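You operate a simulated robot arm through the tools that you are given. There is no shell and no other tool. Be economical: measure what you need, move in short steps, check, and stop when the job is done.

You are at the controls of a simulated robot arm. One attempt, no reset.

TASK
Clean the white remote in the white box.
Fine: lid shut, knob on LONG for a remote, SHORT for a pen, green key once, wait for DONE, knob to OFF; leave it inside, lid shut.

The check looks at the end state, three seconds after you hand in, the way a careful person would. Anything else that was tipped, shoved, dropped, spilled or broken makes it a failure. Lids that push on must go on centred and level and be pressed home; caps that screw on are set level and turned clockwise until they are tight.

THE ROBOT
A 6-joint arm with a two-finger parallel gripper, fixed in place. Base frame: the origin is at the foot of the arm, x ahead of it, y to its left, z up; the work surface is at about z = -0.1. Lengths are in cm, angles in degrees, forces in N, time in s.
With the tool pointing down near the work surface it reaches from about 14 to 60 cm from the base axis. Its first joint turns from -66.0 to 66.0 degrees. Payload 2.1 kg.
The TCP is the grasp point between the finger pads, 3 cm short of the fingertips. In the tool frame z runs along the fingers and y along their closing line. The gripper opens to 9.4 cm. The fingers are 2.8 cm wide and 1 cm thick; the gripper's body (5 by 9.6 cm) begins 5.5 cm behind the TCP.
Orientation is that of the tool frame in the base frame, as [roll, pitch, yaw] about the fixed x, y, z axes, in that order (R = Rz(yaw) Ry(pitch) Rx(roll)). With the fingers straight down and closing along the base's y, the tool's x points along the base's -x, its y along +y and its z along -z.

THE INTERFACE
- The arm moves only by the tool move_arm. Its argument "increments" is a list of rows, each a list of 7 numbers: the opening, from 0 (shut) to 1 (fully open), then the shift along the base's x, y, z in cm, then the turn, a rotation vector about the base's x, y, z in degrees. In form: [[jaw, dx, dy, dz, ax, ay, az], ...]. A call has 1 to 10 rows; each row shifts and turns the commanded pose from where the row before left it. Rows are played at 5 a second. More than 5 cm and 8.6 degrees between two rows, or a gripper value outside its range, and nothing of the call is played. A pose out of reach is approached as far as the arm can. The call stops where the force on the tool passes 40 N (or 10 N more than at its start, if that is more) or the arm is blocked; 0.2 s more then pass. The fingers move at their own pace (about 7.2 cm/s each) and stop on an object; they squeeze with about 31 N. The grip force told is the motor's: it shows also when the fingers shut on nothing. Time passes only in rows, and 0.2 s behind the last, so rows that do not move let the fingers close. It gives the time, the measured TCP pose, the force on the tool (base axes), the opening and the grip force at its end, in the units of the frame above (readings bear some noise).
- Cameras (640 x 400 px; columns grow to the right, rows downward): "scene" is fixed at [6.56, -37.9, 48.4]; the picture's right is [0.67, -0.74, 0.00], its down [-0.42, -0.38, -0.82] and it looks along [0.61, 0.55, -0.57] (base axes); focal length 214 px, centre (320, 200). "wrist" rides on the gripper at [7.6, 1.4, -10.3] in the tool frame; the picture's right is [-0.18, 0.98, 0.00], its down [-0.75, -0.14, -0.64] and it looks along [-0.63, -0.12, 0.77] (tool axes); focal length 243 px, centre (320, 200). There is no depth. A picture from a camera that has moved, and an enlarged one, comes with that camera's place and axes in the base frame and with its lens.
- get_image(camera): a new picture of that camera. The clock stands still meanwhile.
- zoom(camera, box): a new picture of the part [left, top, right, bottom] of that camera's present view, enlarged. The clock stands still meanwhile.
- job_done(): hands the job in; it is judged then, once.

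Go step by step. Nothing tells you positions but the pictures and the camera data: compare them with the known pose of the tool, close in by small moves and look again before you grip or let go. The budget is 120 turns and 68 pictures, counting those below and the enlarged ones. Unless the task says otherwise, let go and move clear before handing in, and close with one line.

The tools are called as name(argument=value, ...) on one line, values as JSON. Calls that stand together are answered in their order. move_arm: Moves the arm, as the interface text tells. Its arguments: {"type":"object","properties":{"increments":{"type":"array"}},"required":["increments"]} The other tools are called the same way: get_image (camera) takes a picture; zoom (camera, box) takes an enlarged picture of a part of a camera's view; job_done () hands the job in.

At the start:

```text
time_s: 0.0
ee_pos: [36.28, -11.12, 35.13]
ee_rot: [180.0, 0.1, -179.9]
ft_force: [-0.2, -0.2, -0.4]
opening: 9.41
gripper_force: 0.1
```

scene: 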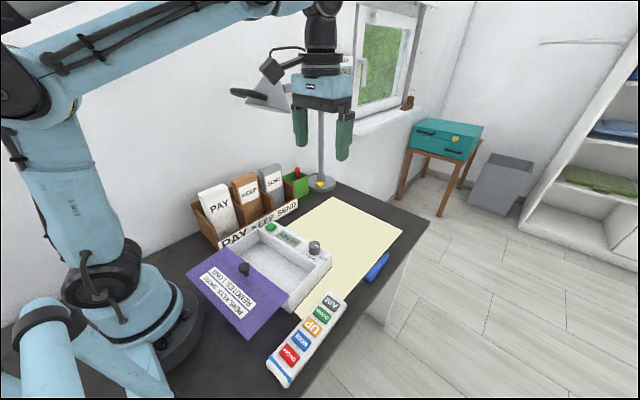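
wrist: 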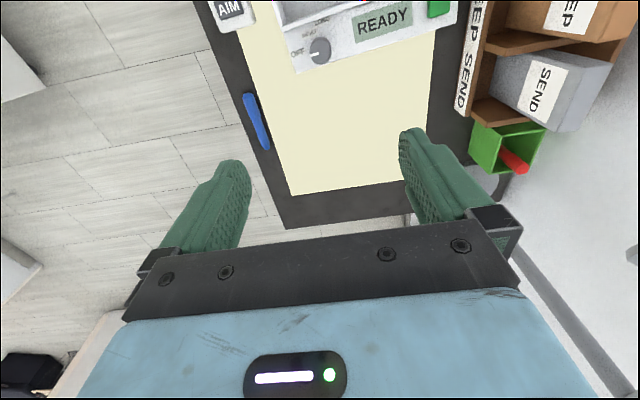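

I see a white box with a purple sliding (or hinged) lid, a white remote near the front edge, and a pen. I'll zoom in to get the geometry.

zoom(camera="scene", box=[170, 200, 350, 312])

zoom(camera="scene", box=[230, 280, 390, 395])

```text
3.56 times, centred on (260, 256) of scene
camera zoom: at [6.56, -37.9, 48.4], right [0.67, -0.74, 0.0], down [-0.42, -0.38, -0.82], along [0.61, 0.55, -0.57], focal length 763 px, centre (533, 1)
```

zoom: 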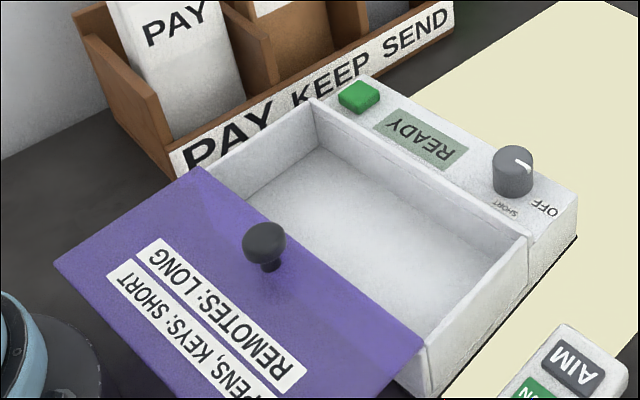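

```text
3.48 times, centred on (310, 338) of scene
camera zoom: at [6.56, -37.9, 48.4], right [0.67, -0.74, 0.0], down [-0.42, -0.38, -0.82], along [0.61, 0.55, -0.57], focal length 746 px, centre (355, -278)
```

zoom: 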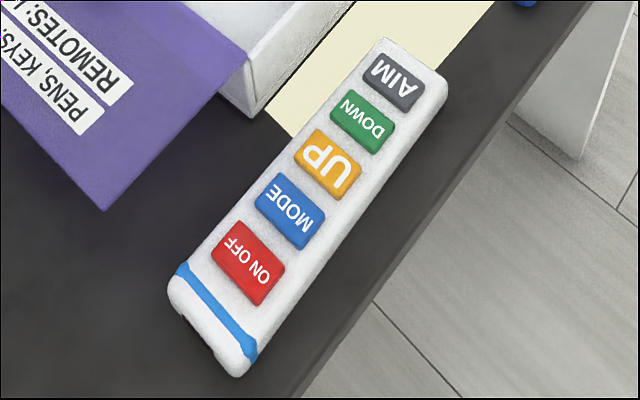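

The lid looks like a sheet with a knob, sitting towards the base from the box. I'll move the wrist camera back to look at it from above.

move_arm(increments=[[1, -4, 0, 0, 0, 0, 0], [1, -4, 0, 0, 0, 0, 0], [1, -4, 0, 0, 0, 0, 0], [1, -4, 0, 0, 0, 0, 0], [1, -2, 0, 0, 0, 0, 0], [1, 0, 0, 0, 0, 0, 0]])

get_image(camera="wrist")

get_image(camera="scene")

```text
time_s: 1.4
ee_pos: [18.33, -10.85, 34.82]
ee_rot: [180.0, 0.1, -179.9]
ft_force: [0.0, -0.1, 0.3]
opening: 9.39
gripper_force: 0.1
```

```text
63 pictures are left
camera wrist: at [10.68, -9.41, 45.05], right [0.18, 0.98, 0.0], down [0.75, -0.14, 0.64], along [0.63, -0.12, -0.77], focal length 243 px, centre (320, 200)
```

wrist: 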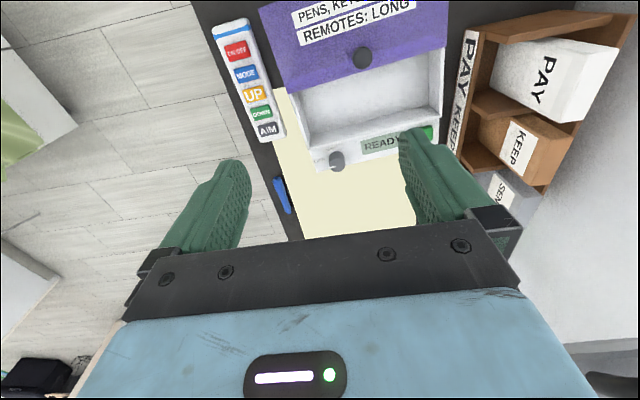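

```text
62 pictures are left
```

scene: 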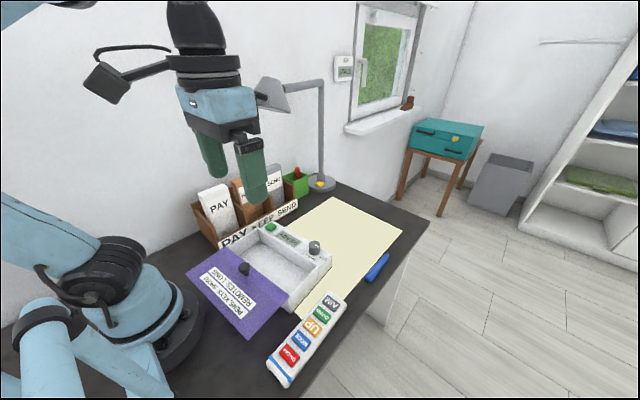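

zoom(camera="wrist", box=[200, 0, 460, 180])

```text
2.22 times, centred on (330, 90) of wrist
camera zoom: at [10.68, -9.41, 45.05], right [0.18, 0.98, 0.0], down [0.75, -0.14, 0.64], along [0.63, -0.12, -0.77], focal length 539 px, centre (298, 444)
```

zoom: 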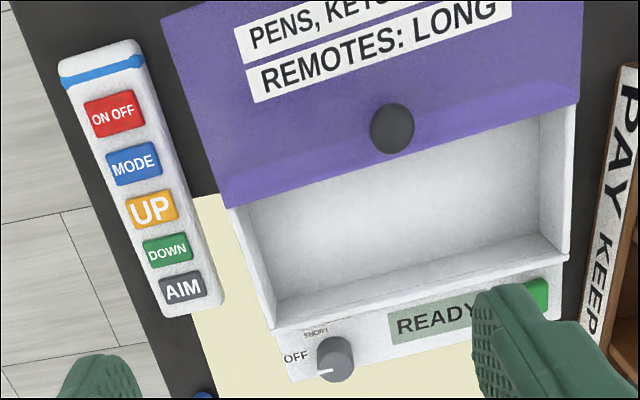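

The lid is a plate level at about z 6.4 with its knob near (18, -5), and it slides towards +x. The remote is centred near (20.3, -22.5), lying along x. I'll go above it next.

move_arm(increments=[[1, 0.5, -3.5, -3, 0, 0, 0], [1, 0.5, -3.5, -3, 0, 0, 0], [1, 0.5, -3, -3.5, 0, 0, 0], [1, 0.5, -1.6, -4, 0, 0, 0], [1, 0, 0, -4.5, 0, 0, 0], [1, 0, 0, 0, 0, 0, 0]])

get_image(camera="wrist")

get_image(camera="scene")

```text
time_s: 2.8
ee_pos: [20.27, -22.47, 16.77]
ee_rot: [-180.0, 0.0, -179.9]
ft_force: [-0.5, -0.2, -0.3]
opening: 9.43
gripper_force: 0.1
```

```text
60 pictures are left
camera wrist: at [12.54, -21.04, 26.93], right [0.18, 0.98, 0.0], down [0.75, -0.14, 0.64], along [0.63, -0.12, -0.77], focal length 243 px, centre (320, 200)
```

wrist: 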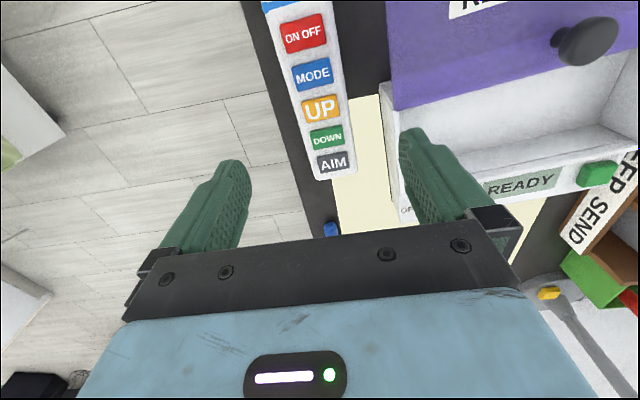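

```text
59 pictures are left
```

scene: 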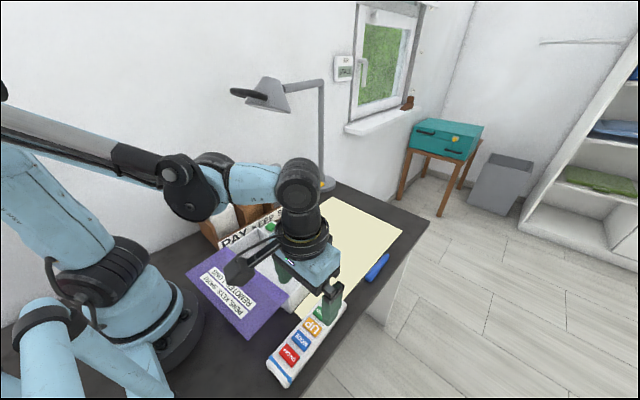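

The remote's centre is about (20.7, -22.6), turned about 3° from x. I'll narrow the jaw to stay clear of the lid edge, align, and go down part way to check.

move_arm(increments=[[0.79, 0.4, -0.1, 0, 0, 0, 2.8], [0.79, 0, 0, -3.5, 0, 0, 0], [0.79, 0, 0, -3.5, 0, 0, 0], [0.79, 0, 0, -2.5, 0, 0, 0], [0.79, 0, 0, 0, 0, 0, 0]])

get_image(camera="scene")

get_image(camera="wrist")

```text
time_s: 4.0
ee_pos: [20.67, -22.76, 7.22]
ee_rot: [-179.9, 0.1, -177.0]
ft_force: [-1.0, 0.2, -0.1]
opening: 7.42
gripper_force: 0.1
```

```text
58 pictures are left
```

scene: 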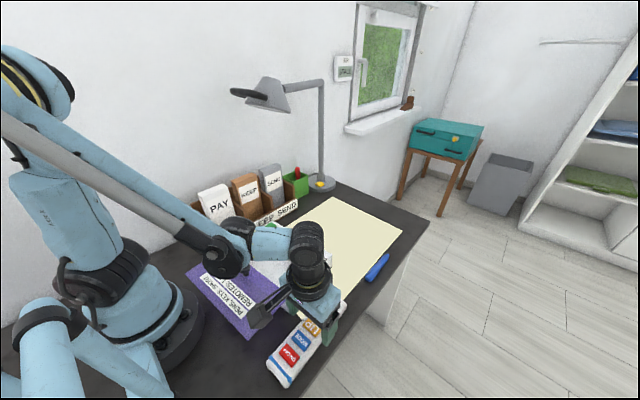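

```text
57 pictures are left
camera wrist: at [12.96, -21.67, 17.44], right [0.13, 0.99, 0.0], down [0.76, -0.1, 0.64], along [0.64, -0.09, -0.77], focal length 243 px, centre (320, 200)
```

wrist: 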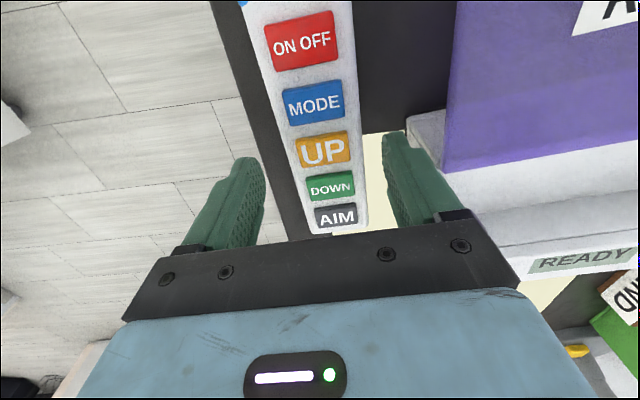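

Aligned over the remote; going down and gripping.

move_arm(increments=[[0.79, 0, 0.05, -2, 0, 0, 0], [0.79, 0, 0, -1.3, 0, 0, 0], [0.79, 0, 0, -0.7, 0, 0, 0], [0.79, 0, 0, 0, 0, 0, 0], [0.3, 0, 0, 0, 0, 0, 0], [0.3, 0, 0, 0, 0, 0, 0], [0.3, 0, 0, 0, 0, 0, 0]])

```text
time_s: 5.6
ee_pos: [20.47, -22.75, 3.47]
ee_rot: [180.0, 0.1, -177.0]
ft_force: [0.0, 0.0, -0.4]
opening: 5.55
gripper_force: 31.1
```

Gripped (5.55 cm wide). Lift straight up and look.

move_arm(increments=[[0.3, 0, 0, 2, 0, 0, 0], [0.3, 0, 0, 4, 0, 0, 0], [0.3, 0, 0, 4, 0, 0, 0], [0.3, 0, 0, 4, 0, 0, 0], [0.3, 0, 0, 2, 0, 0, 0], [0.3, 0, 0, 0, 0, 0, 0]])

get_image(camera="wrist")

```text
time_s: 7.0
ee_pos: [20.73, -22.78, 19.51]
ee_rot: [-179.9, 0.1, -177.1]
ft_force: [-0.2, 0.7, 0.2]
opening: 2.83
gripper_force: 0.0
```

```text
56 pictures are left
camera wrist: at [13.0, -21.59, 29.71], right [0.14, 0.99, 0.0], down [0.76, -0.1, 0.64], along [0.64, -0.09, -0.77], focal length 243 px, centre (320, 200)
```

wrist: 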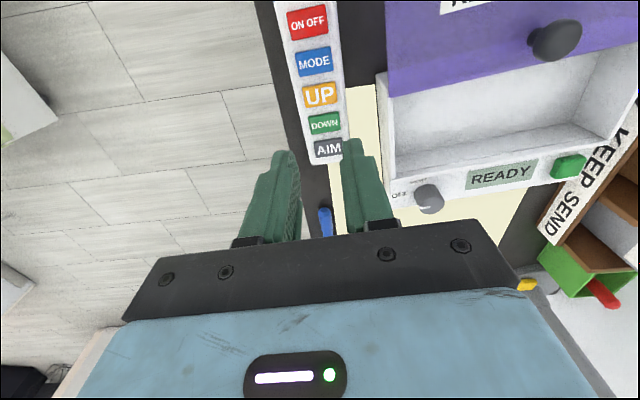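

The fingers slipped off the remote, which stayed where it was. I'll try again with the tips lower and the jaw closed fully, then lift slowly.

move_arm(increments=[[0.79, 0, 0, -4, 0, 0, 0], [0.79, 0, 0, -4, 0, 0, 0], [0.79, 0, 0, -4, 0, 0, 0], [0.79, 0, -0.05, -3, 0, 0, 0], [0.79, 0, 0, -1, 0, 0, 0], [0.79, 0, 0, -0.4, 0, 0, 0], [0.79, 0, 0, 0, 0, 0, 0]])

zoom(camera="scene", box=[230, 280, 390, 395])

```text
time_s: 8.6
ee_pos: [20.64, -22.79, 3.13]
ee_rot: [-179.9, 0.1, -177.1]
ft_force: [-0.4, -0.1, 1.0]
opening: 7.46
gripper_force: 0.1
```

```text
3.48 times, centred on (310, 338) of scene
camera zoom: at [6.56, -37.9, 48.4], right [0.67, -0.74, 0.0], down [-0.42, -0.38, -0.82], along [0.61, 0.55, -0.57], focal length 746 px, centre (355, -278)
```

zoom: 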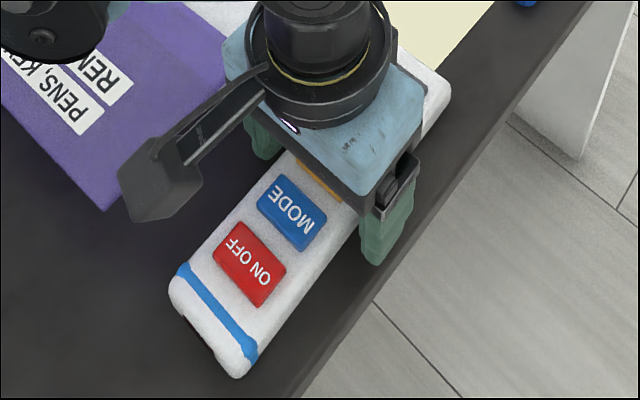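

move_arm(increments=[[0, 0, 0, -0.1, 0, 0, 0], [0, 0, 0, 0, 0, 0, 0], [0, 0, 0, 0, 0, 0, 0], [0, 0, 0, 0, 0, 0, 0], [0, 0, 0, 0.3, 0, 0, 0], [0, 0, 0, 0.3, 0, 0, 0], [0, 0, 0, 0.4, 0, 0, 0], [0, 0, 0, 0, 0, 0, 0]])

zoom(camera="scene", box=[230, 280, 390, 395])

```text
time_s: 10.4
ee_pos: [20.59, -22.81, 4.17]
ee_rot: [180.0, 0.1, -177.1]
ft_force: [0.0, -0.7, -2.1]
opening: 5.54
gripper_force: 30.8
```

```text
3.48 times, centred on (310, 338) of scene
camera zoom: at [6.56, -37.9, 48.4], right [0.67, -0.74, 0.0], down [-0.42, -0.38, -0.82], along [0.61, 0.55, -0.57], focal length 746 px, centre (355, -278)
```

zoom: 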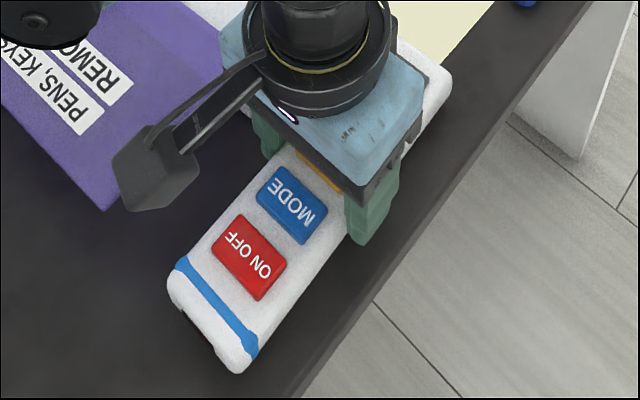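

move_arm(increments=[[0, 0, 0, 0.5, 0, 0, 0], [0, 0, 0, 0.5, 0, 0, 0], [0, 0, 0, 0.5, 0, 0, 0], [0, 0, 0, 0.5, 0, 0, 0], [0, 0, 0, 0, 0, 0, 0]])

zoom(camera="scene", box=[230, 280, 390, 395])

get_image(camera="wrist")

```text
time_s: 11.6
ee_pos: [20.82, -22.88, 6.02]
ee_rot: [179.9, 0.1, -177.0]
ft_force: [0.3, -0.4, -1.6]
opening: 5.53
gripper_force: 31.2
```

```text
3.48 times, centred on (310, 338) of scene
camera zoom: at [6.56, -37.9, 48.4], right [0.67, -0.74, 0.0], down [-0.42, -0.38, -0.82], along [0.61, 0.55, -0.57], focal length 746 px, centre (355, -278)
```

zoom: 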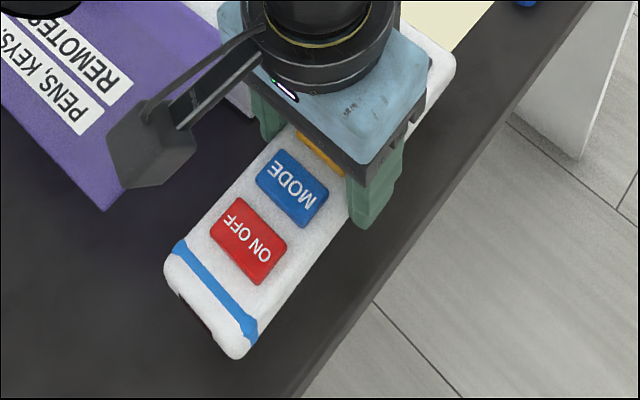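

```text
52 pictures are left
camera wrist: at [13.0, -21.78, 16.17], right [0.13, 0.99, 0.0], down [0.76, -0.1, 0.64], along [0.64, -0.09, -0.77], focal length 243 px, centre (320, 200)
```

wrist: 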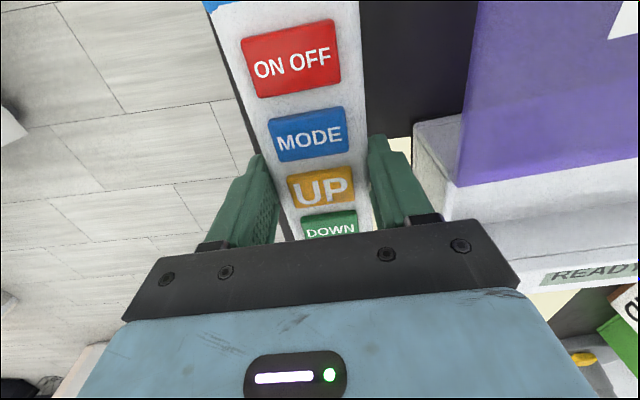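

The remote lifts, but its near end sags, so its weight sits nearer the blue stripe. I'll set it back down and grip about 2.5 cm closer to that end.

move_arm(increments=[[0, 0, 0, -1, 0, 0, 0], [0, 0, 0, -1, 0, 0, 0], [0, 0, 0, -0.6, 0, 0, 0], [0, 0, 0, -0.3, 0, 0, 0], [0.79, 0, 0, 0, 0, 0, 0], [0.79, 0, 0, 0, 0, 0, 0], [0.79, -1.25, -0.05, 0, 0, 0, 0], [0.79, -1.25, -0.05, 0, 0, 0, 0], [0.79, 0, 0, 0, 0, 0, 0]])

get_image(camera="wrist")

```text
time_s: 12.7
ee_pos: [20.7, -22.39, 3.04]
ee_rot: [179.3, 0.1, -177.2]
ft_force: [-1.6, 19.3, 31.5]
opening: 6.36
gripper_force: 0.1
stopped in row 5: the force on the tool passed its limit (the readings are from after the stop); the commanded pose is now the measured one
```

```text
51 pictures are left
camera wrist: at [13.0, -21.47, 13.24], right [0.13, 0.99, 0.01], down [0.76, -0.11, 0.64], along [0.64, -0.08, -0.77], focal length 243 px, centre (320, 200)
```

wrist: 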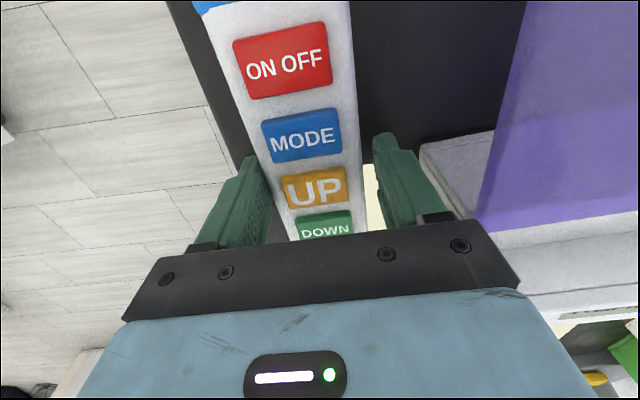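

move_arm(increments=[[0.79, 0, 0, 0.3, 0, 0, 0], [0.79, 0, 0, 0, 0.6, 0, 0], [0.79, 0, 0, 0, 0, 0, 0]])

zoom(camera="scene", box=[230, 280, 390, 395])

get_image(camera="wrist")

```text
time_s: 13.5
ee_pos: [20.72, -22.61, 3.21]
ee_rot: [179.0, 0.1, -177.1]
ft_force: [0.1, -0.2, 0.8]
opening: 7.42
gripper_force: 0.1
```

```text
3.48 times, centred on (310, 338) of scene
camera zoom: at [6.56, -37.9, 48.4], right [0.67, -0.74, 0.0], down [-0.42, -0.38, -0.82], along [0.61, 0.55, -0.57], focal length 746 px, centre (355, -278)
```

zoom: 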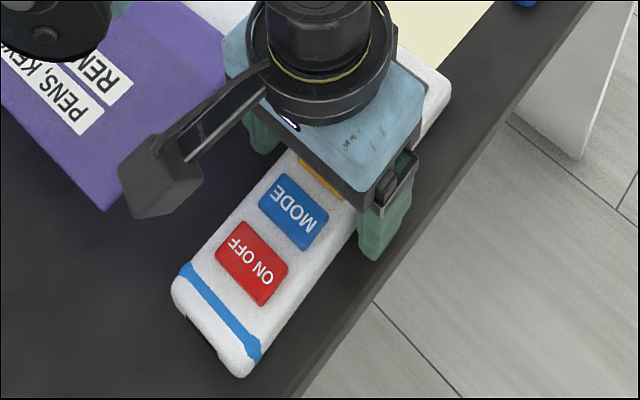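

```text
49 pictures are left
camera wrist: at [13.0, -21.72, 13.47], right [0.13, 0.99, 0.02], down [0.76, -0.11, 0.64], along [0.64, -0.07, -0.77], focal length 243 px, centre (320, 200)
```

wrist: 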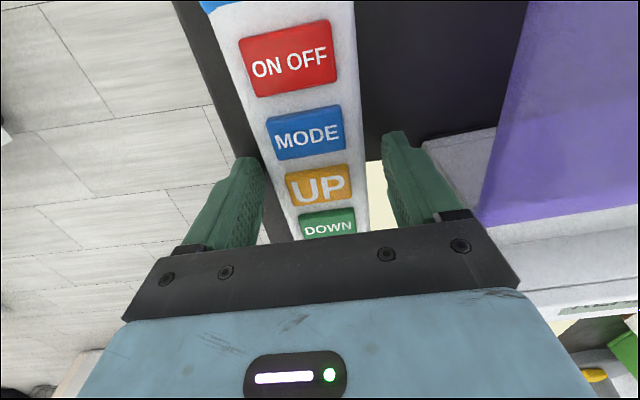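

move_arm(increments=[[0.79, 0, 0, 0, -1.0, 0, 0], [0.79, -1.25, -0.08, 0, 0, 0, 0], [0.79, -1.25, -0.08, 0, 0, 0, 0], [0.79, 0, 0, -0.1, 0, 0, 0], [0, 0, 0, 0, 0, 0, 0], [0, 0, 0, 0, 0, 0, 0], [0, 0, 0, 0, 0, 0, 0]])

move_arm(increments=[[0, 0, 0, 0.3, 0, 0, 0], [0, 0, 0, 0.5, 0, 0, 0], [0, 0, 0, 0.7, 0, 0, 0], [0, 0, 0, 0.7, 0, 0, 0], [0, 0, 0, 0.8, 0, 0, 0], [0, 0, 0, 0, 0, 0, 0]])

zoom(camera="scene", box=[230, 280, 390, 395])

get_image(camera="wrist")

```text
time_s: 15.1
ee_pos: [18.36, -22.88, 3.24]
ee_rot: [-180.0, 0.0, -177.1]
ft_force: [-0.8, -0.3, 2.7]
opening: 5.54
gripper_force: 31.1
```

```text
time_s: 16.5
ee_pos: [18.25, -22.84, 6.21]
ee_rot: [-180.0, 0.2, -177.1]
ft_force: [0.2, 0.3, -1.8]
opening: 5.5
gripper_force: 31.3
```

```text
3.48 times, centred on (310, 338) of scene
camera zoom: at [6.56, -37.9, 48.4], right [0.67, -0.74, 0.0], down [-0.42, -0.38, -0.82], along [0.61, 0.55, -0.57], focal length 746 px, centre (355, -278)
```

zoom: 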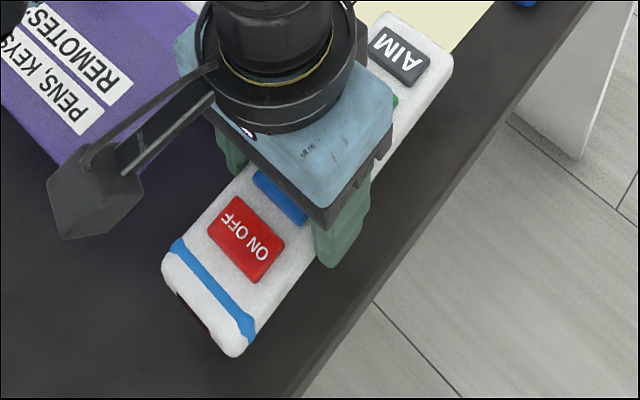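

```text
47 pictures are left
camera wrist: at [10.51, -21.71, 16.33], right [0.13, 0.99, 0.0], down [0.76, -0.1, 0.64], along [0.64, -0.09, -0.77], focal length 243 px, centre (320, 200)
```

wrist: 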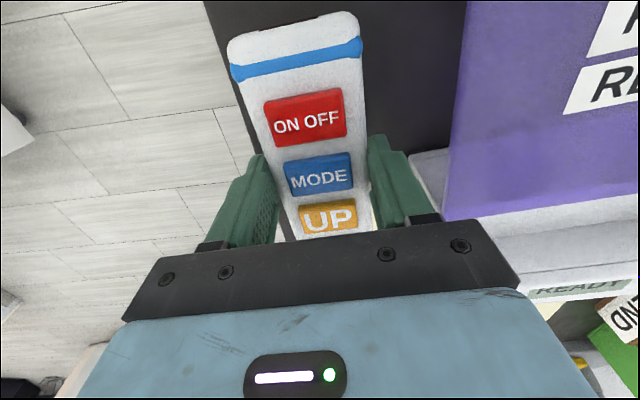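

The remote is level and held. Now lift steadily and begin turning 90° while moving over the box.

move_arm(increments=[[0, 0, 0, 1.5, 0, 0, 0], [0, 0, 0, 2, 0, 0, 0], [0, 0, 0, 2, 0, 0, 0], [0, 0, 0, 2, 0, 0, 0], [0, 0.5, 0, 2, 0, 0, 4], [0, 0.5, 0, 1, 0, 0, 7], [0, 0.7, 0.3, 0, 0, 0, 8], [0, 0.7, 0.5, 0, 0, 0, 8], [0, 0.7, 0.5, 0, 0, 0, 8], [0, 0.7, 0.5, 0, 0, 0, 8]])

get_image(camera="scene")

```text
time_s: 18.7
ee_pos: [22.0, -21.02, 16.78]
ee_rot: [179.9, 0.1, -134.0]
ft_force: [-0.1, -0.4, -1.9]
opening: 5.53
gripper_force: 30.8
```

```text
46 pictures are left
```

scene: 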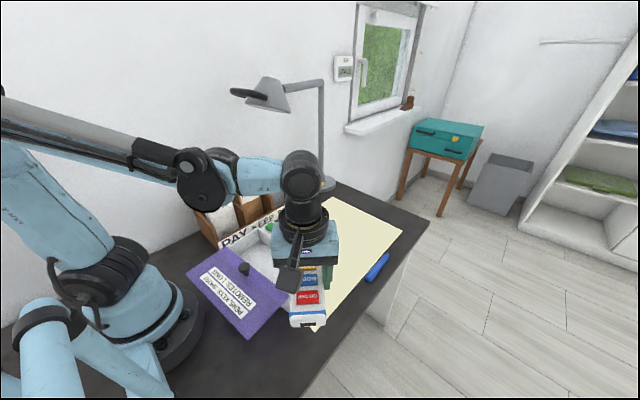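

move_arm(increments=[[0, 0.4, 1, 0, 0, 0, 8], [0, 0.4, 1.4, 0, 0, 0, 8], [0, 0.4, 1.5, 0, 0, 0, 8], [0, 0.4, 1.5, 0, 0, 0, 8], [0, 0.4, 1.5, 0, 0, 0, 8], [0, 0.4, 1.5, 0, 0, 0, 8], [0, 0.4, 1.5, 0, 0, 0, 0], [0, 0.4, 1.5, 0, 0, 0, 0], [0, 0.2, 1.5, 0, 0, 0, 0], [0, 0.2, 1.3, 0, 0, 0, 0]])

get_image(camera="scene")

get_image(camera="wrist")

```text
time_s: 20.9
ee_pos: [25.48, -6.74, 16.65]
ee_rot: [179.9, 0.1, -86.1]
ft_force: [-0.5, 0.7, -1.2]
opening: 5.51
gripper_force: 31.0
```

```text
45 pictures are left
```

scene: 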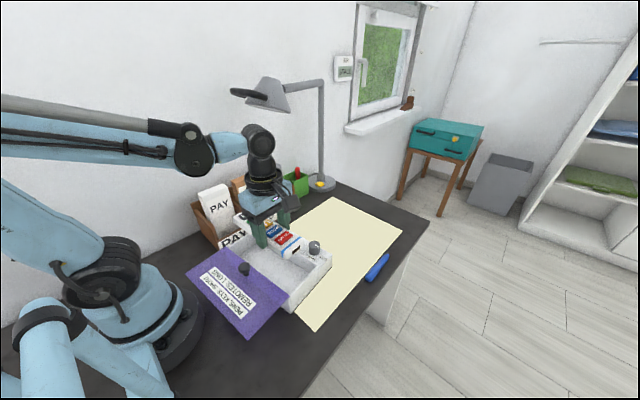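

```text
44 pictures are left
camera wrist: at [24.55, -14.31, 26.8], right [-0.99, 0.12, 0.0], down [0.09, 0.76, 0.64], along [0.08, 0.64, -0.77], focal length 243 px, centre (320, 200)
```

wrist: 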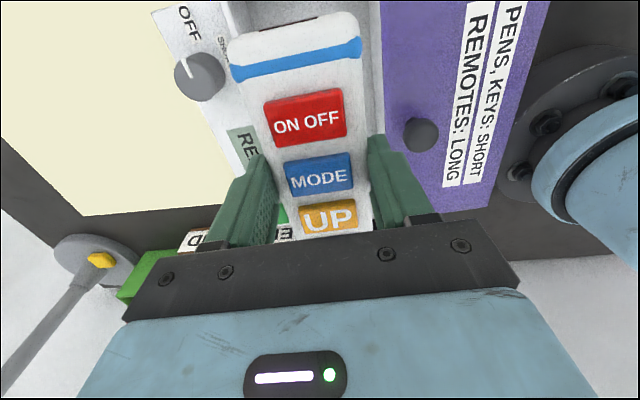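

zoom(camera="wrist", box=[150, 0, 470, 200])

zoom(camera="scene", box=[180, 200, 350, 306])

```text
2.00 times, centred on (310, 100) of wrist
camera zoom: at [24.55, -14.31, 26.8], right [-0.99, 0.12, 0.0], down [0.09, 0.76, 0.64], along [0.08, 0.64, -0.77], focal length 485 px, centre (340, 400)
```

zoom: 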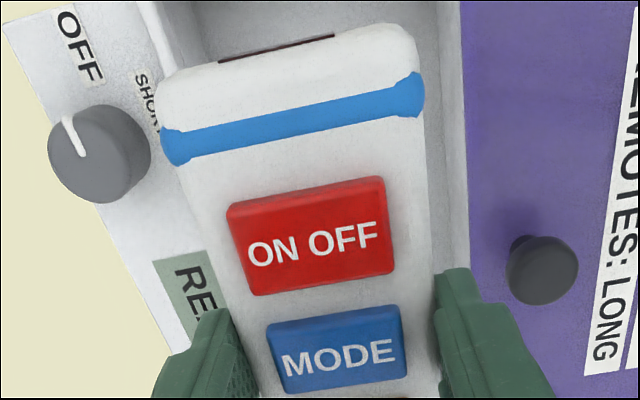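

```text
3.76 times, centred on (265, 253) of scene
camera zoom: at [6.56, -37.9, 48.4], right [0.67, -0.74, 0.0], down [-0.42, -0.38, -0.82], along [0.61, 0.55, -0.57], focal length 807 px, centre (527, 0)
```

zoom: 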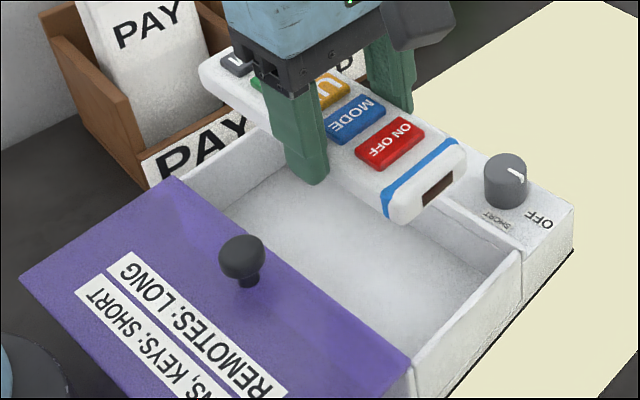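

The interior spans x ≈ 20.2–30.2 at this y, so I'll shift 0.4 cm back and lower into the box.

move_arm(increments=[[0, -0.4, 0, 0, 0, 0, 0], [0, 0, 0, -2, 0, 0, 0], [0, 0, 0, -2, 0, 0, 0], [0, 0, 0, -2, 0, 0, 0], [0, 0, 0, -2, 0, 0, 0], [0, 0, 0, 0, 0, 0, 0]])

zoom(camera="scene", box=[180, 200, 350, 306])

get_image(camera="wrist")

```text
time_s: 22.3
ee_pos: [25.2, -6.86, 8.76]
ee_rot: [-180.0, 0.2, -86.1]
ft_force: [0.0, 0.4, -1.3]
opening: 5.52
gripper_force: 30.9
```

```text
3.76 times, centred on (265, 253) of scene
camera zoom: at [6.56, -37.9, 48.4], right [0.67, -0.74, 0.0], down [-0.42, -0.38, -0.82], along [0.61, 0.55, -0.57], focal length 807 px, centre (527, 0)
```

zoom: 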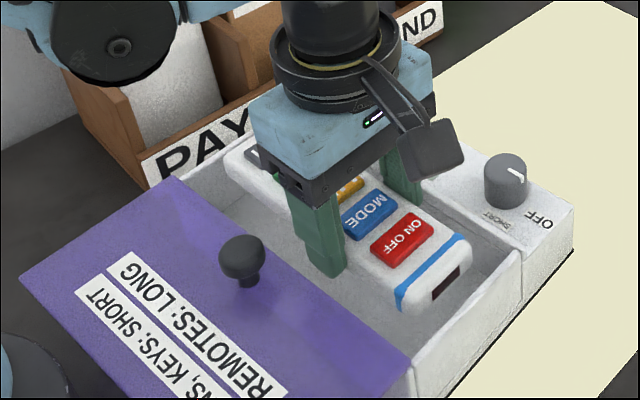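

```text
40 pictures are left
camera wrist: at [24.33, -14.55, 18.89], right [-0.99, 0.12, 0.0], down [0.09, 0.76, 0.64], along [0.08, 0.64, -0.77], focal length 243 px, centre (320, 200)
```

wrist: 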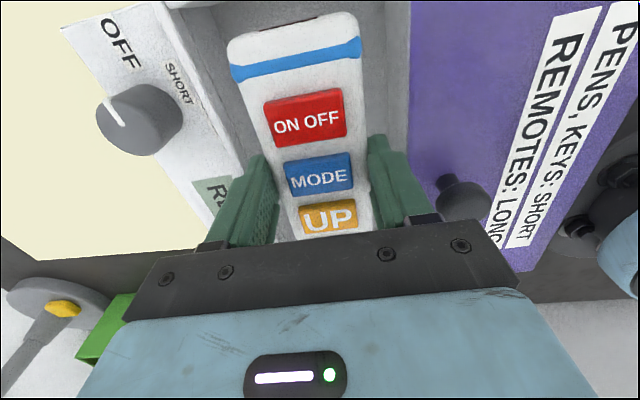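

move_arm(increments=[[0, 0, 0, -1.5, 0, 0, 0], [0, 0, 0, -1.5, 0, 0, 0], [0, 0, 0, -0.8, 0, 0, 0], [0, 0, 0, 0, 0, 0, 0]])

zoom(camera="scene", box=[180, 200, 350, 306])

```text
time_s: 23.3
ee_pos: [25.19, -6.75, 4.92]
ee_rot: [180.0, 0.0, -86.1]
ft_force: [0.4, -0.2, -1.0]
opening: 5.52
gripper_force: 31.1
```

```text
3.76 times, centred on (265, 253) of scene
camera zoom: at [6.56, -37.9, 48.4], right [0.67, -0.74, 0.0], down [-0.42, -0.38, -0.82], along [0.61, 0.55, -0.57], focal length 807 px, centre (527, 0)
```

zoom: 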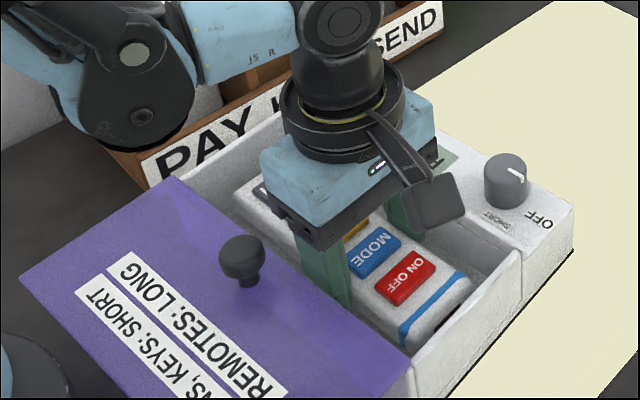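

move_arm(increments=[[0, 0, 0, -0.3, 0, 0, 0], [0, 0, 0, -0.3, 0, 0, 0], [0, 0, 0, 0, 0, 0, 0]])

move_arm(increments=[[0, 0, 0, -0.2, 0, 0, 0], [0, 0, 0, 0, 0, 0, 0]])

move_arm(increments=[[0, 0, 0, -0.2, 0, 0, 0], [0, 0, 0, 0, 0, 0, 0]])

```text
time_s: 24.1
ee_pos: [25.2, -6.73, 4.42]
ee_rot: [180.0, 0.1, -86.1]
ft_force: [-2.5, 0.2, 24.5]
opening: 5.51
gripper_force: 31.3
```

```text
time_s: 24.6
ee_pos: [25.29, -6.82, 4.2]
ee_rot: [-180.0, 0.1, -86.1]
ft_force: [-1.3, 1.5, 14.2]
opening: 5.53
gripper_force: 30.9
stopped in row 2: the force on the tool passed its limit (the readings are from after the stop); the commanded pose is now the measured one
```

```text
time_s: 24.9
ee_pos: [25.25, -6.71, 4.15]
ee_rot: [179.9, 0.1, -86.1]
ft_force: [-2.4, 2.2, 18.6]
opening: 5.53
gripper_force: 30.6
stopped in row 1: the force on the tool passed its limit (the readings are from after the stop); the commanded pose is now the measured one
```

The remote is on the box floor. Release with a small opening and rise.

move_arm(increments=[[0, 0, 0, 0.2, 0, 0, 0], [0.67, 0, 0, 0, 0, 0, 0], [0.67, 0, 0, 0, 0, 0, 0], [0.67, 0, 0, 1, 0, 0, 0], [0.67, 0, 0, 2, 0, 0, 0], [0.67, 0, 0, 3, 0, 0, 0], [0.67, 0, 0, 4, 0, 0, 0], [0.67, 0, 0, 4, 0, 0, 0], [0.67, 0, 0, 0, 0, 0, 0]])

zoom(camera="scene", box=[180, 200, 350, 306])

get_image(camera="wrist")

```text
time_s: 26.9
ee_pos: [25.4, -6.56, 18.34]
ee_rot: [179.9, 0.2, -86.1]
ft_force: [-0.1, 0.1, 0.0]
opening: 6.3
gripper_force: 0.0
```

```text
3.76 times, centred on (265, 253) of scene
camera zoom: at [6.56, -37.9, 48.4], right [0.67, -0.74, 0.0], down [-0.42, -0.38, -0.82], along [0.61, 0.55, -0.57], focal length 807 px, centre (527, 0)
```

zoom: 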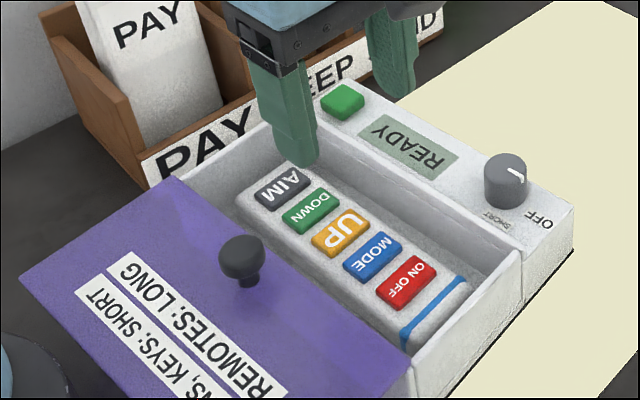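

```text
37 pictures are left
camera wrist: at [24.55, -14.3, 28.46], right [-0.99, 0.12, 0.0], down [0.09, 0.76, 0.64], along [0.07, 0.64, -0.77], focal length 243 px, centre (320, 200)
```

wrist: 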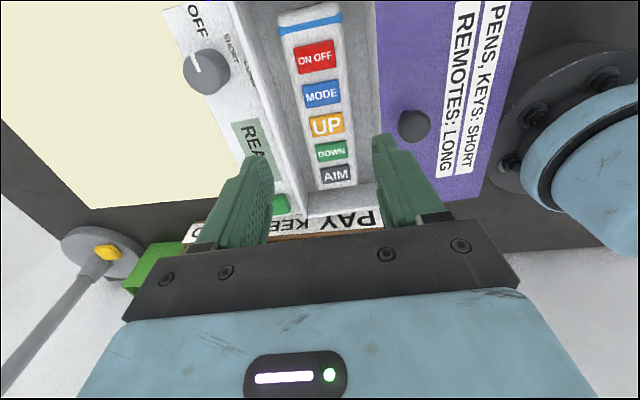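

The remote lies flat in the box. Next I'll move above the lid knob at about (17.8, -5.2), keeping this orientation so the fingers straddle it along x.

move_arm(increments=[[0.67, -2, 0.4, 0, 0, 0, 0], [0.67, -2, 0.4, 0, 0, 0, 0], [0.67, -2, 0.4, 0, 0, 0, 0], [0.67, -1.6, 0.2, 0, 0, 0, 0], [0.67, 0, 0, -2, 0, 0, 0], [0.67, 0, 0, -1.5, 0, 0, 0], [0.67, 0, 0, 0, 0, 0, 0]])

zoom(camera="scene", box=[180, 200, 350, 306])

get_image(camera="wrist")

```text
time_s: 28.5
ee_pos: [17.63, -5.52, 14.7]
ee_rot: [179.9, 0.1, -86.1]
ft_force: [0.0, -0.1, 0.4]
opening: 6.31
gripper_force: 0.0
```

```text
3.76 times, centred on (265, 253) of scene
camera zoom: at [6.56, -37.9, 48.4], right [0.67, -0.74, 0.0], down [-0.42, -0.38, -0.82], along [0.61, 0.55, -0.57], focal length 807 px, centre (527, 0)
```

zoom: 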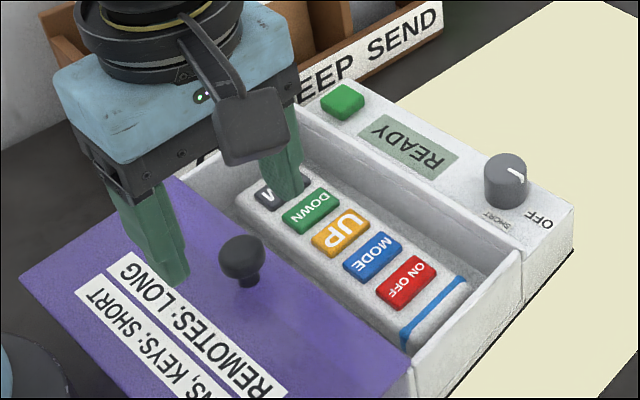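

```text
35 pictures are left
camera wrist: at [16.64, -13.1, 24.92], right [-0.99, 0.12, 0.0], down [0.09, 0.76, 0.64], along [0.07, 0.64, -0.77], focal length 243 px, centre (320, 200)
```

wrist: 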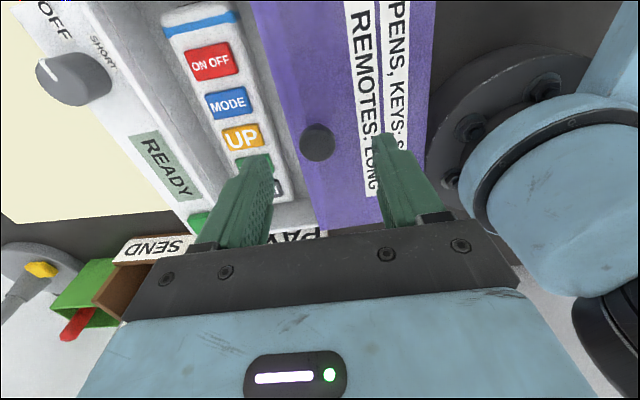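

Centred on the knob. Lower and grip it.

move_arm(increments=[[0.67, 0, 0.2, -1.5, 0, 0, 0], [0.67, 0, 0, -1.5, 0, 0, 0], [0.67, 0, 0, -1, 0, 0, 0], [0.67, 0, 0, 0, 0, 0, 0]])

zoom(camera="scene", box=[180, 200, 350, 306])

```text
time_s: 29.5
ee_pos: [17.73, -5.17, 10.73]
ee_rot: [179.9, 0.1, -86.0]
ft_force: [-0.1, 0.0, -1.4]
opening: 6.29
gripper_force: 0.2
```

```text
3.76 times, centred on (265, 253) of scene
camera zoom: at [6.56, -37.9, 48.4], right [0.67, -0.74, 0.0], down [-0.42, -0.38, -0.82], along [0.61, 0.55, -0.57], focal length 807 px, centre (527, 0)
```

zoom: 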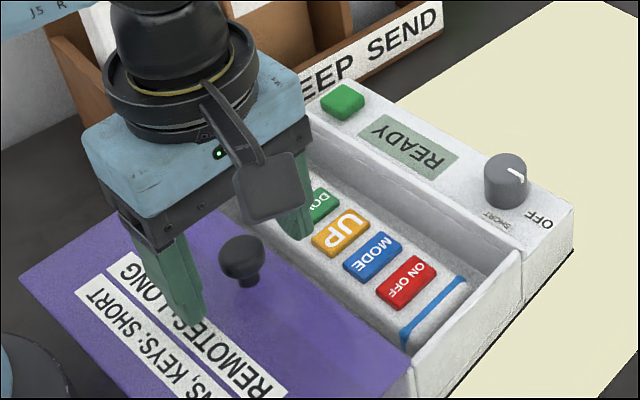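

move_arm(increments=[[0.67, 0, 0, -0.4, 0, 0, 0], [0, 0, 0, 0, 0, 0, 0], [0, 0, 0, 0, 0, 0, 0], [0, 0, 0, 0, 0, 0, 0], [0, 0, 0, 0, 0, 0, 0]])

zoom(camera="scene", box=[180, 200, 350, 306])

```text
time_s: 30.7
ee_pos: [17.62, -5.16, 10.34]
ee_rot: [180.0, 0.1, -86.0]
ft_force: [9.8, 0.4, -0.7]
opening: 2.45
gripper_force: 31.3
```

```text
3.76 times, centred on (265, 253) of scene
camera zoom: at [6.56, -37.9, 48.4], right [0.67, -0.74, 0.0], down [-0.42, -0.38, -0.82], along [0.61, 0.55, -0.57], focal length 807 px, centre (527, 0)
```

zoom: 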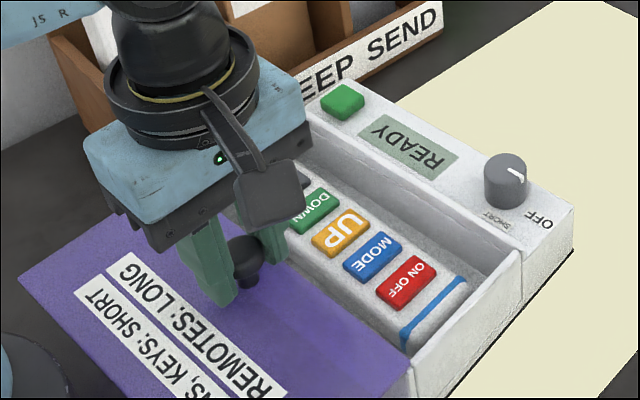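

Gripped. I'll test a 1 cm slide along the box axis.

move_arm(increments=[[0, 0.3, 0.02, 0, 0, 0, 0], [0, 0.4, 0.03, 0, 0, 0, 0], [0, 0.5, 0.04, 0, 0, 0, 0], [0, 0, 0, 0, 0, 0, 0]])

zoom(camera="scene", box=[180, 200, 350, 306])

```text
time_s: 31.7
ee_pos: [18.86, -4.98, 10.29]
ee_rot: [179.9, 0.2, -86.1]
ft_force: [-0.9, 7.3, 1.9]
opening: 2.48
gripper_force: 31.1
```

```text
3.76 times, centred on (265, 253) of scene
camera zoom: at [6.56, -37.9, 48.4], right [0.67, -0.74, 0.0], down [-0.42, -0.38, -0.82], along [0.61, 0.55, -0.57], focal length 807 px, centre (527, 0)
```

zoom: 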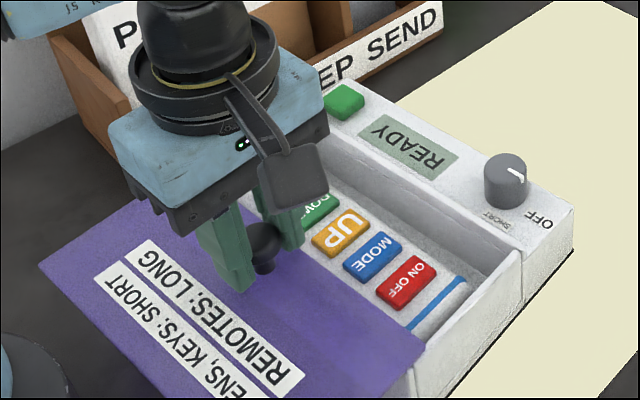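

It slides. Continue, with a touch more +y.

move_arm(increments=[[0, 0.8, 0.15, 0, 0, 0, 0], [0, 0.8, 0.07, 0, 0, 0, 0], [0, 0.8, 0.07, 0, 0, 0, 0], [0, 0.8, 0.07, 0, 0, 0, 0], [0, 0, 0, 0, 0, 0, 0]])

move_arm(increments=[[0, 0.8, 0.07, 0, 0, 0, 0], [0, 0.8, 0.07, 0, 0, 0, 0], [0, 0.8, 0.07, 0, 0, 0, 0], [0, 0, 0, 0, 0, 0, 0]])

zoom(camera="scene", box=[180, 200, 350, 306])

```text
time_s: 32.9
ee_pos: [22.13, -4.86, 10.4]
ee_rot: [179.9, 0.1, -86.1]
ft_force: [0.1, -1.5, 8.2]
opening: 2.47
gripper_force: 30.6
```

```text
time_s: 33.9
ee_pos: [24.46, -4.45, 10.37]
ee_rot: [179.8, 0.2, -86.1]
ft_force: [0.1, -3.4, 0.0]
opening: 2.49
gripper_force: 31.0
```

```text
3.76 times, centred on (265, 253) of scene
camera zoom: at [6.56, -37.9, 48.4], right [0.67, -0.74, 0.0], down [-0.42, -0.38, -0.82], along [0.61, 0.55, -0.57], focal length 807 px, centre (527, 0)
```

zoom: 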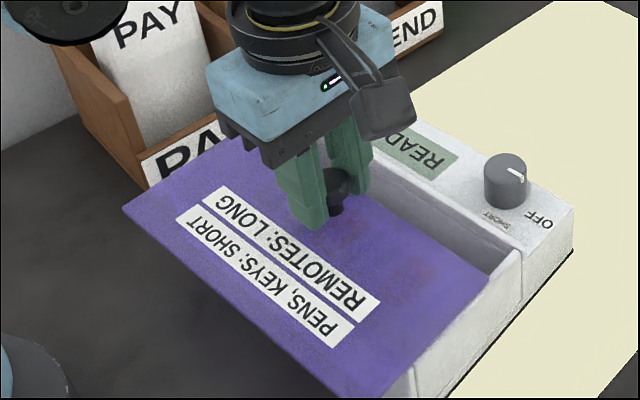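

move_arm(increments=[[0, 0.8, 0.05, 0, 0, 0, 0], [0, 0.8, 0.06, 0, 0, 0, 0], [0, 0.6, 0.05, 0, 0, 0, 0], [0, 0.4, 0.03, 0, 0, 0, 0], [0, 0, 0, 0, 0, 0, 0]])

move_arm(increments=[[0, 0.3, 0.02, 0, 0, 0, 0], [0, 0.3, 0.02, 0, 0, 0, 0], [0, 0.3, 0.02, 0, 0, 0, 0], [0, 0.3, 0.02, 0, 0, 0, 0], [0, 0, 0, 0, 0, 0, 0]])

zoom(camera="scene", box=[180, 200, 350, 306])

```text
time_s: 35.1
ee_pos: [27.13, -4.34, 10.56]
ee_rot: [180.0, 0.2, -86.1]
ft_force: [-0.3, 1.2, 0.5]
opening: 2.47
gripper_force: 31.1
```

```text
time_s: 36.3
ee_pos: [28.33, -4.2, 10.53]
ee_rot: [179.9, 0.1, -86.1]
ft_force: [-4.2, -4.5, -0.8]
opening: 2.51
gripper_force: 31.1
```

```text
3.76 times, centred on (265, 253) of scene
camera zoom: at [6.56, -37.9, 48.4], right [0.67, -0.74, 0.0], down [-0.42, -0.38, -0.82], along [0.61, 0.55, -0.57], focal length 807 px, centre (527, 0)
```

zoom: 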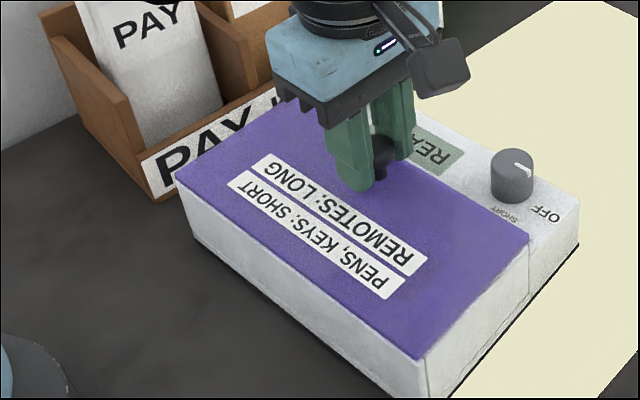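

The lid is shut, and the box crept only a few millimetres. Let go and rise, then look at the controls.

move_arm(increments=[[0.5, 0, 0, 0, 0, 0, 0], [0.5, 0, 0, 0, 0, 0, 0], [0.5, 0, 0, 3, 0, 0, 0], [0.5, 0, 0, 4, 0, 0, 0], [0.5, 0, -3, 2, 0, 0, 0], [0.5, 0, -3, 0, 0, 0, 0], [0.5, 0, 0, 0, 0, 0, 0]])

zoom(camera="scene", box=[220, 200, 350, 281])

get_image(camera="wrist")

```text
time_s: 37.9
ee_pos: [28.28, -10.21, 19.3]
ee_rot: [179.9, 0.1, -86.2]
ft_force: [-0.6, 0.5, 0.0]
opening: 4.69
gripper_force: 0.0
```

```text
4.92 times, centred on (285, 240) of scene
camera zoom: at [6.56, -37.9, 48.4], right [0.67, -0.74, 0.0], down [-0.42, -0.38, -0.82], along [0.61, 0.55, -0.57], focal length 1056 px, centre (492, 1)
```

zoom: 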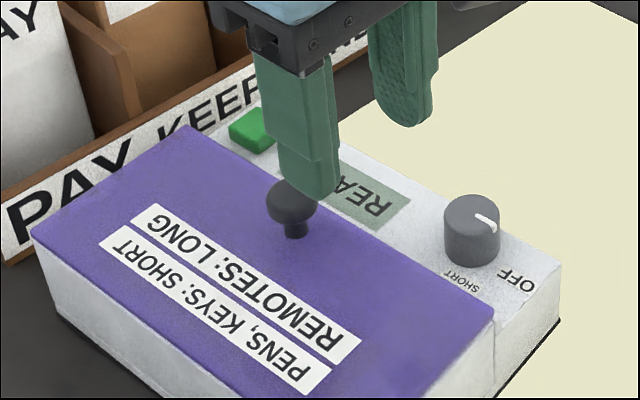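

```text
28 pictures are left
camera wrist: at [27.33, -17.98, 29.46], right [-0.99, 0.12, 0.0], down [0.09, 0.76, 0.64], along [0.07, 0.64, -0.77], focal length 243 px, centre (320, 200)
```

wrist: 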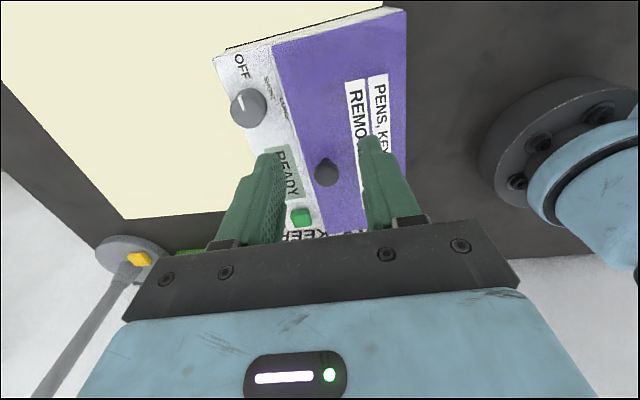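

zoom(camera="wrist", box=[210, 40, 330, 115])

```text
5.33 times, centred on (270, 78) of wrist
camera zoom: at [27.33, -17.98, 29.46], right [-0.99, 0.12, 0.0], down [0.09, 0.76, 0.64], along [0.07, 0.64, -0.77], focal length 1294 px, centre (587, 853)
```

zoom: 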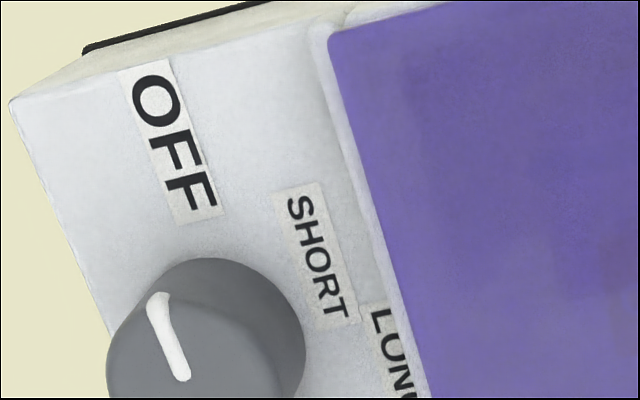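

The dial is on OFF; SHORT and LONG follow clockwise. I'll get a closer, steeper look at the dial to measure its centre and the label angles.

move_arm(increments=[[0.5, 3, 1, 0, 0, 0, 0], [0.5, 2.7, 1.5, -1, 0, 0, 0], [0.5, 0, 0, -2, 0, 0, 0], [0.5, 0, 0, 0, 0, 0, 0]])

zoom(camera="wrist", box=[200, 0, 456, 160])

```text
time_s: 38.9
ee_pos: [34.01, -7.65, 16.39]
ee_rot: [179.9, 0.1, -86.1]
ft_force: [-0.6, 0.4, 0.1]
opening: 4.71
gripper_force: 0.0
```

```text
2.50 times, centred on (328, 80) of wrist
camera zoom: at [33.13, -15.34, 26.52], right [-0.99, 0.12, 0.0], down [0.09, 0.76, 0.64], along [0.07, 0.64, -0.77], focal length 606 px, centre (300, 500)
```

zoom: 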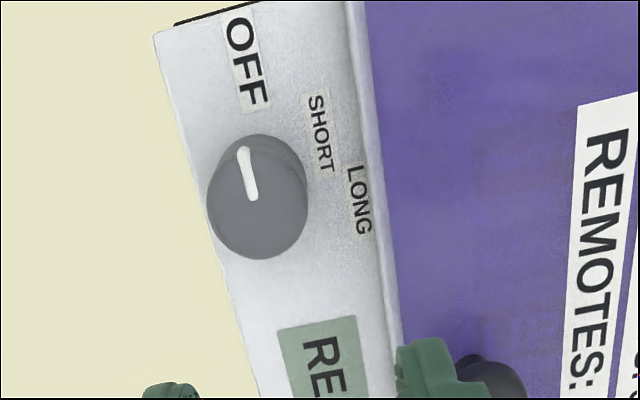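

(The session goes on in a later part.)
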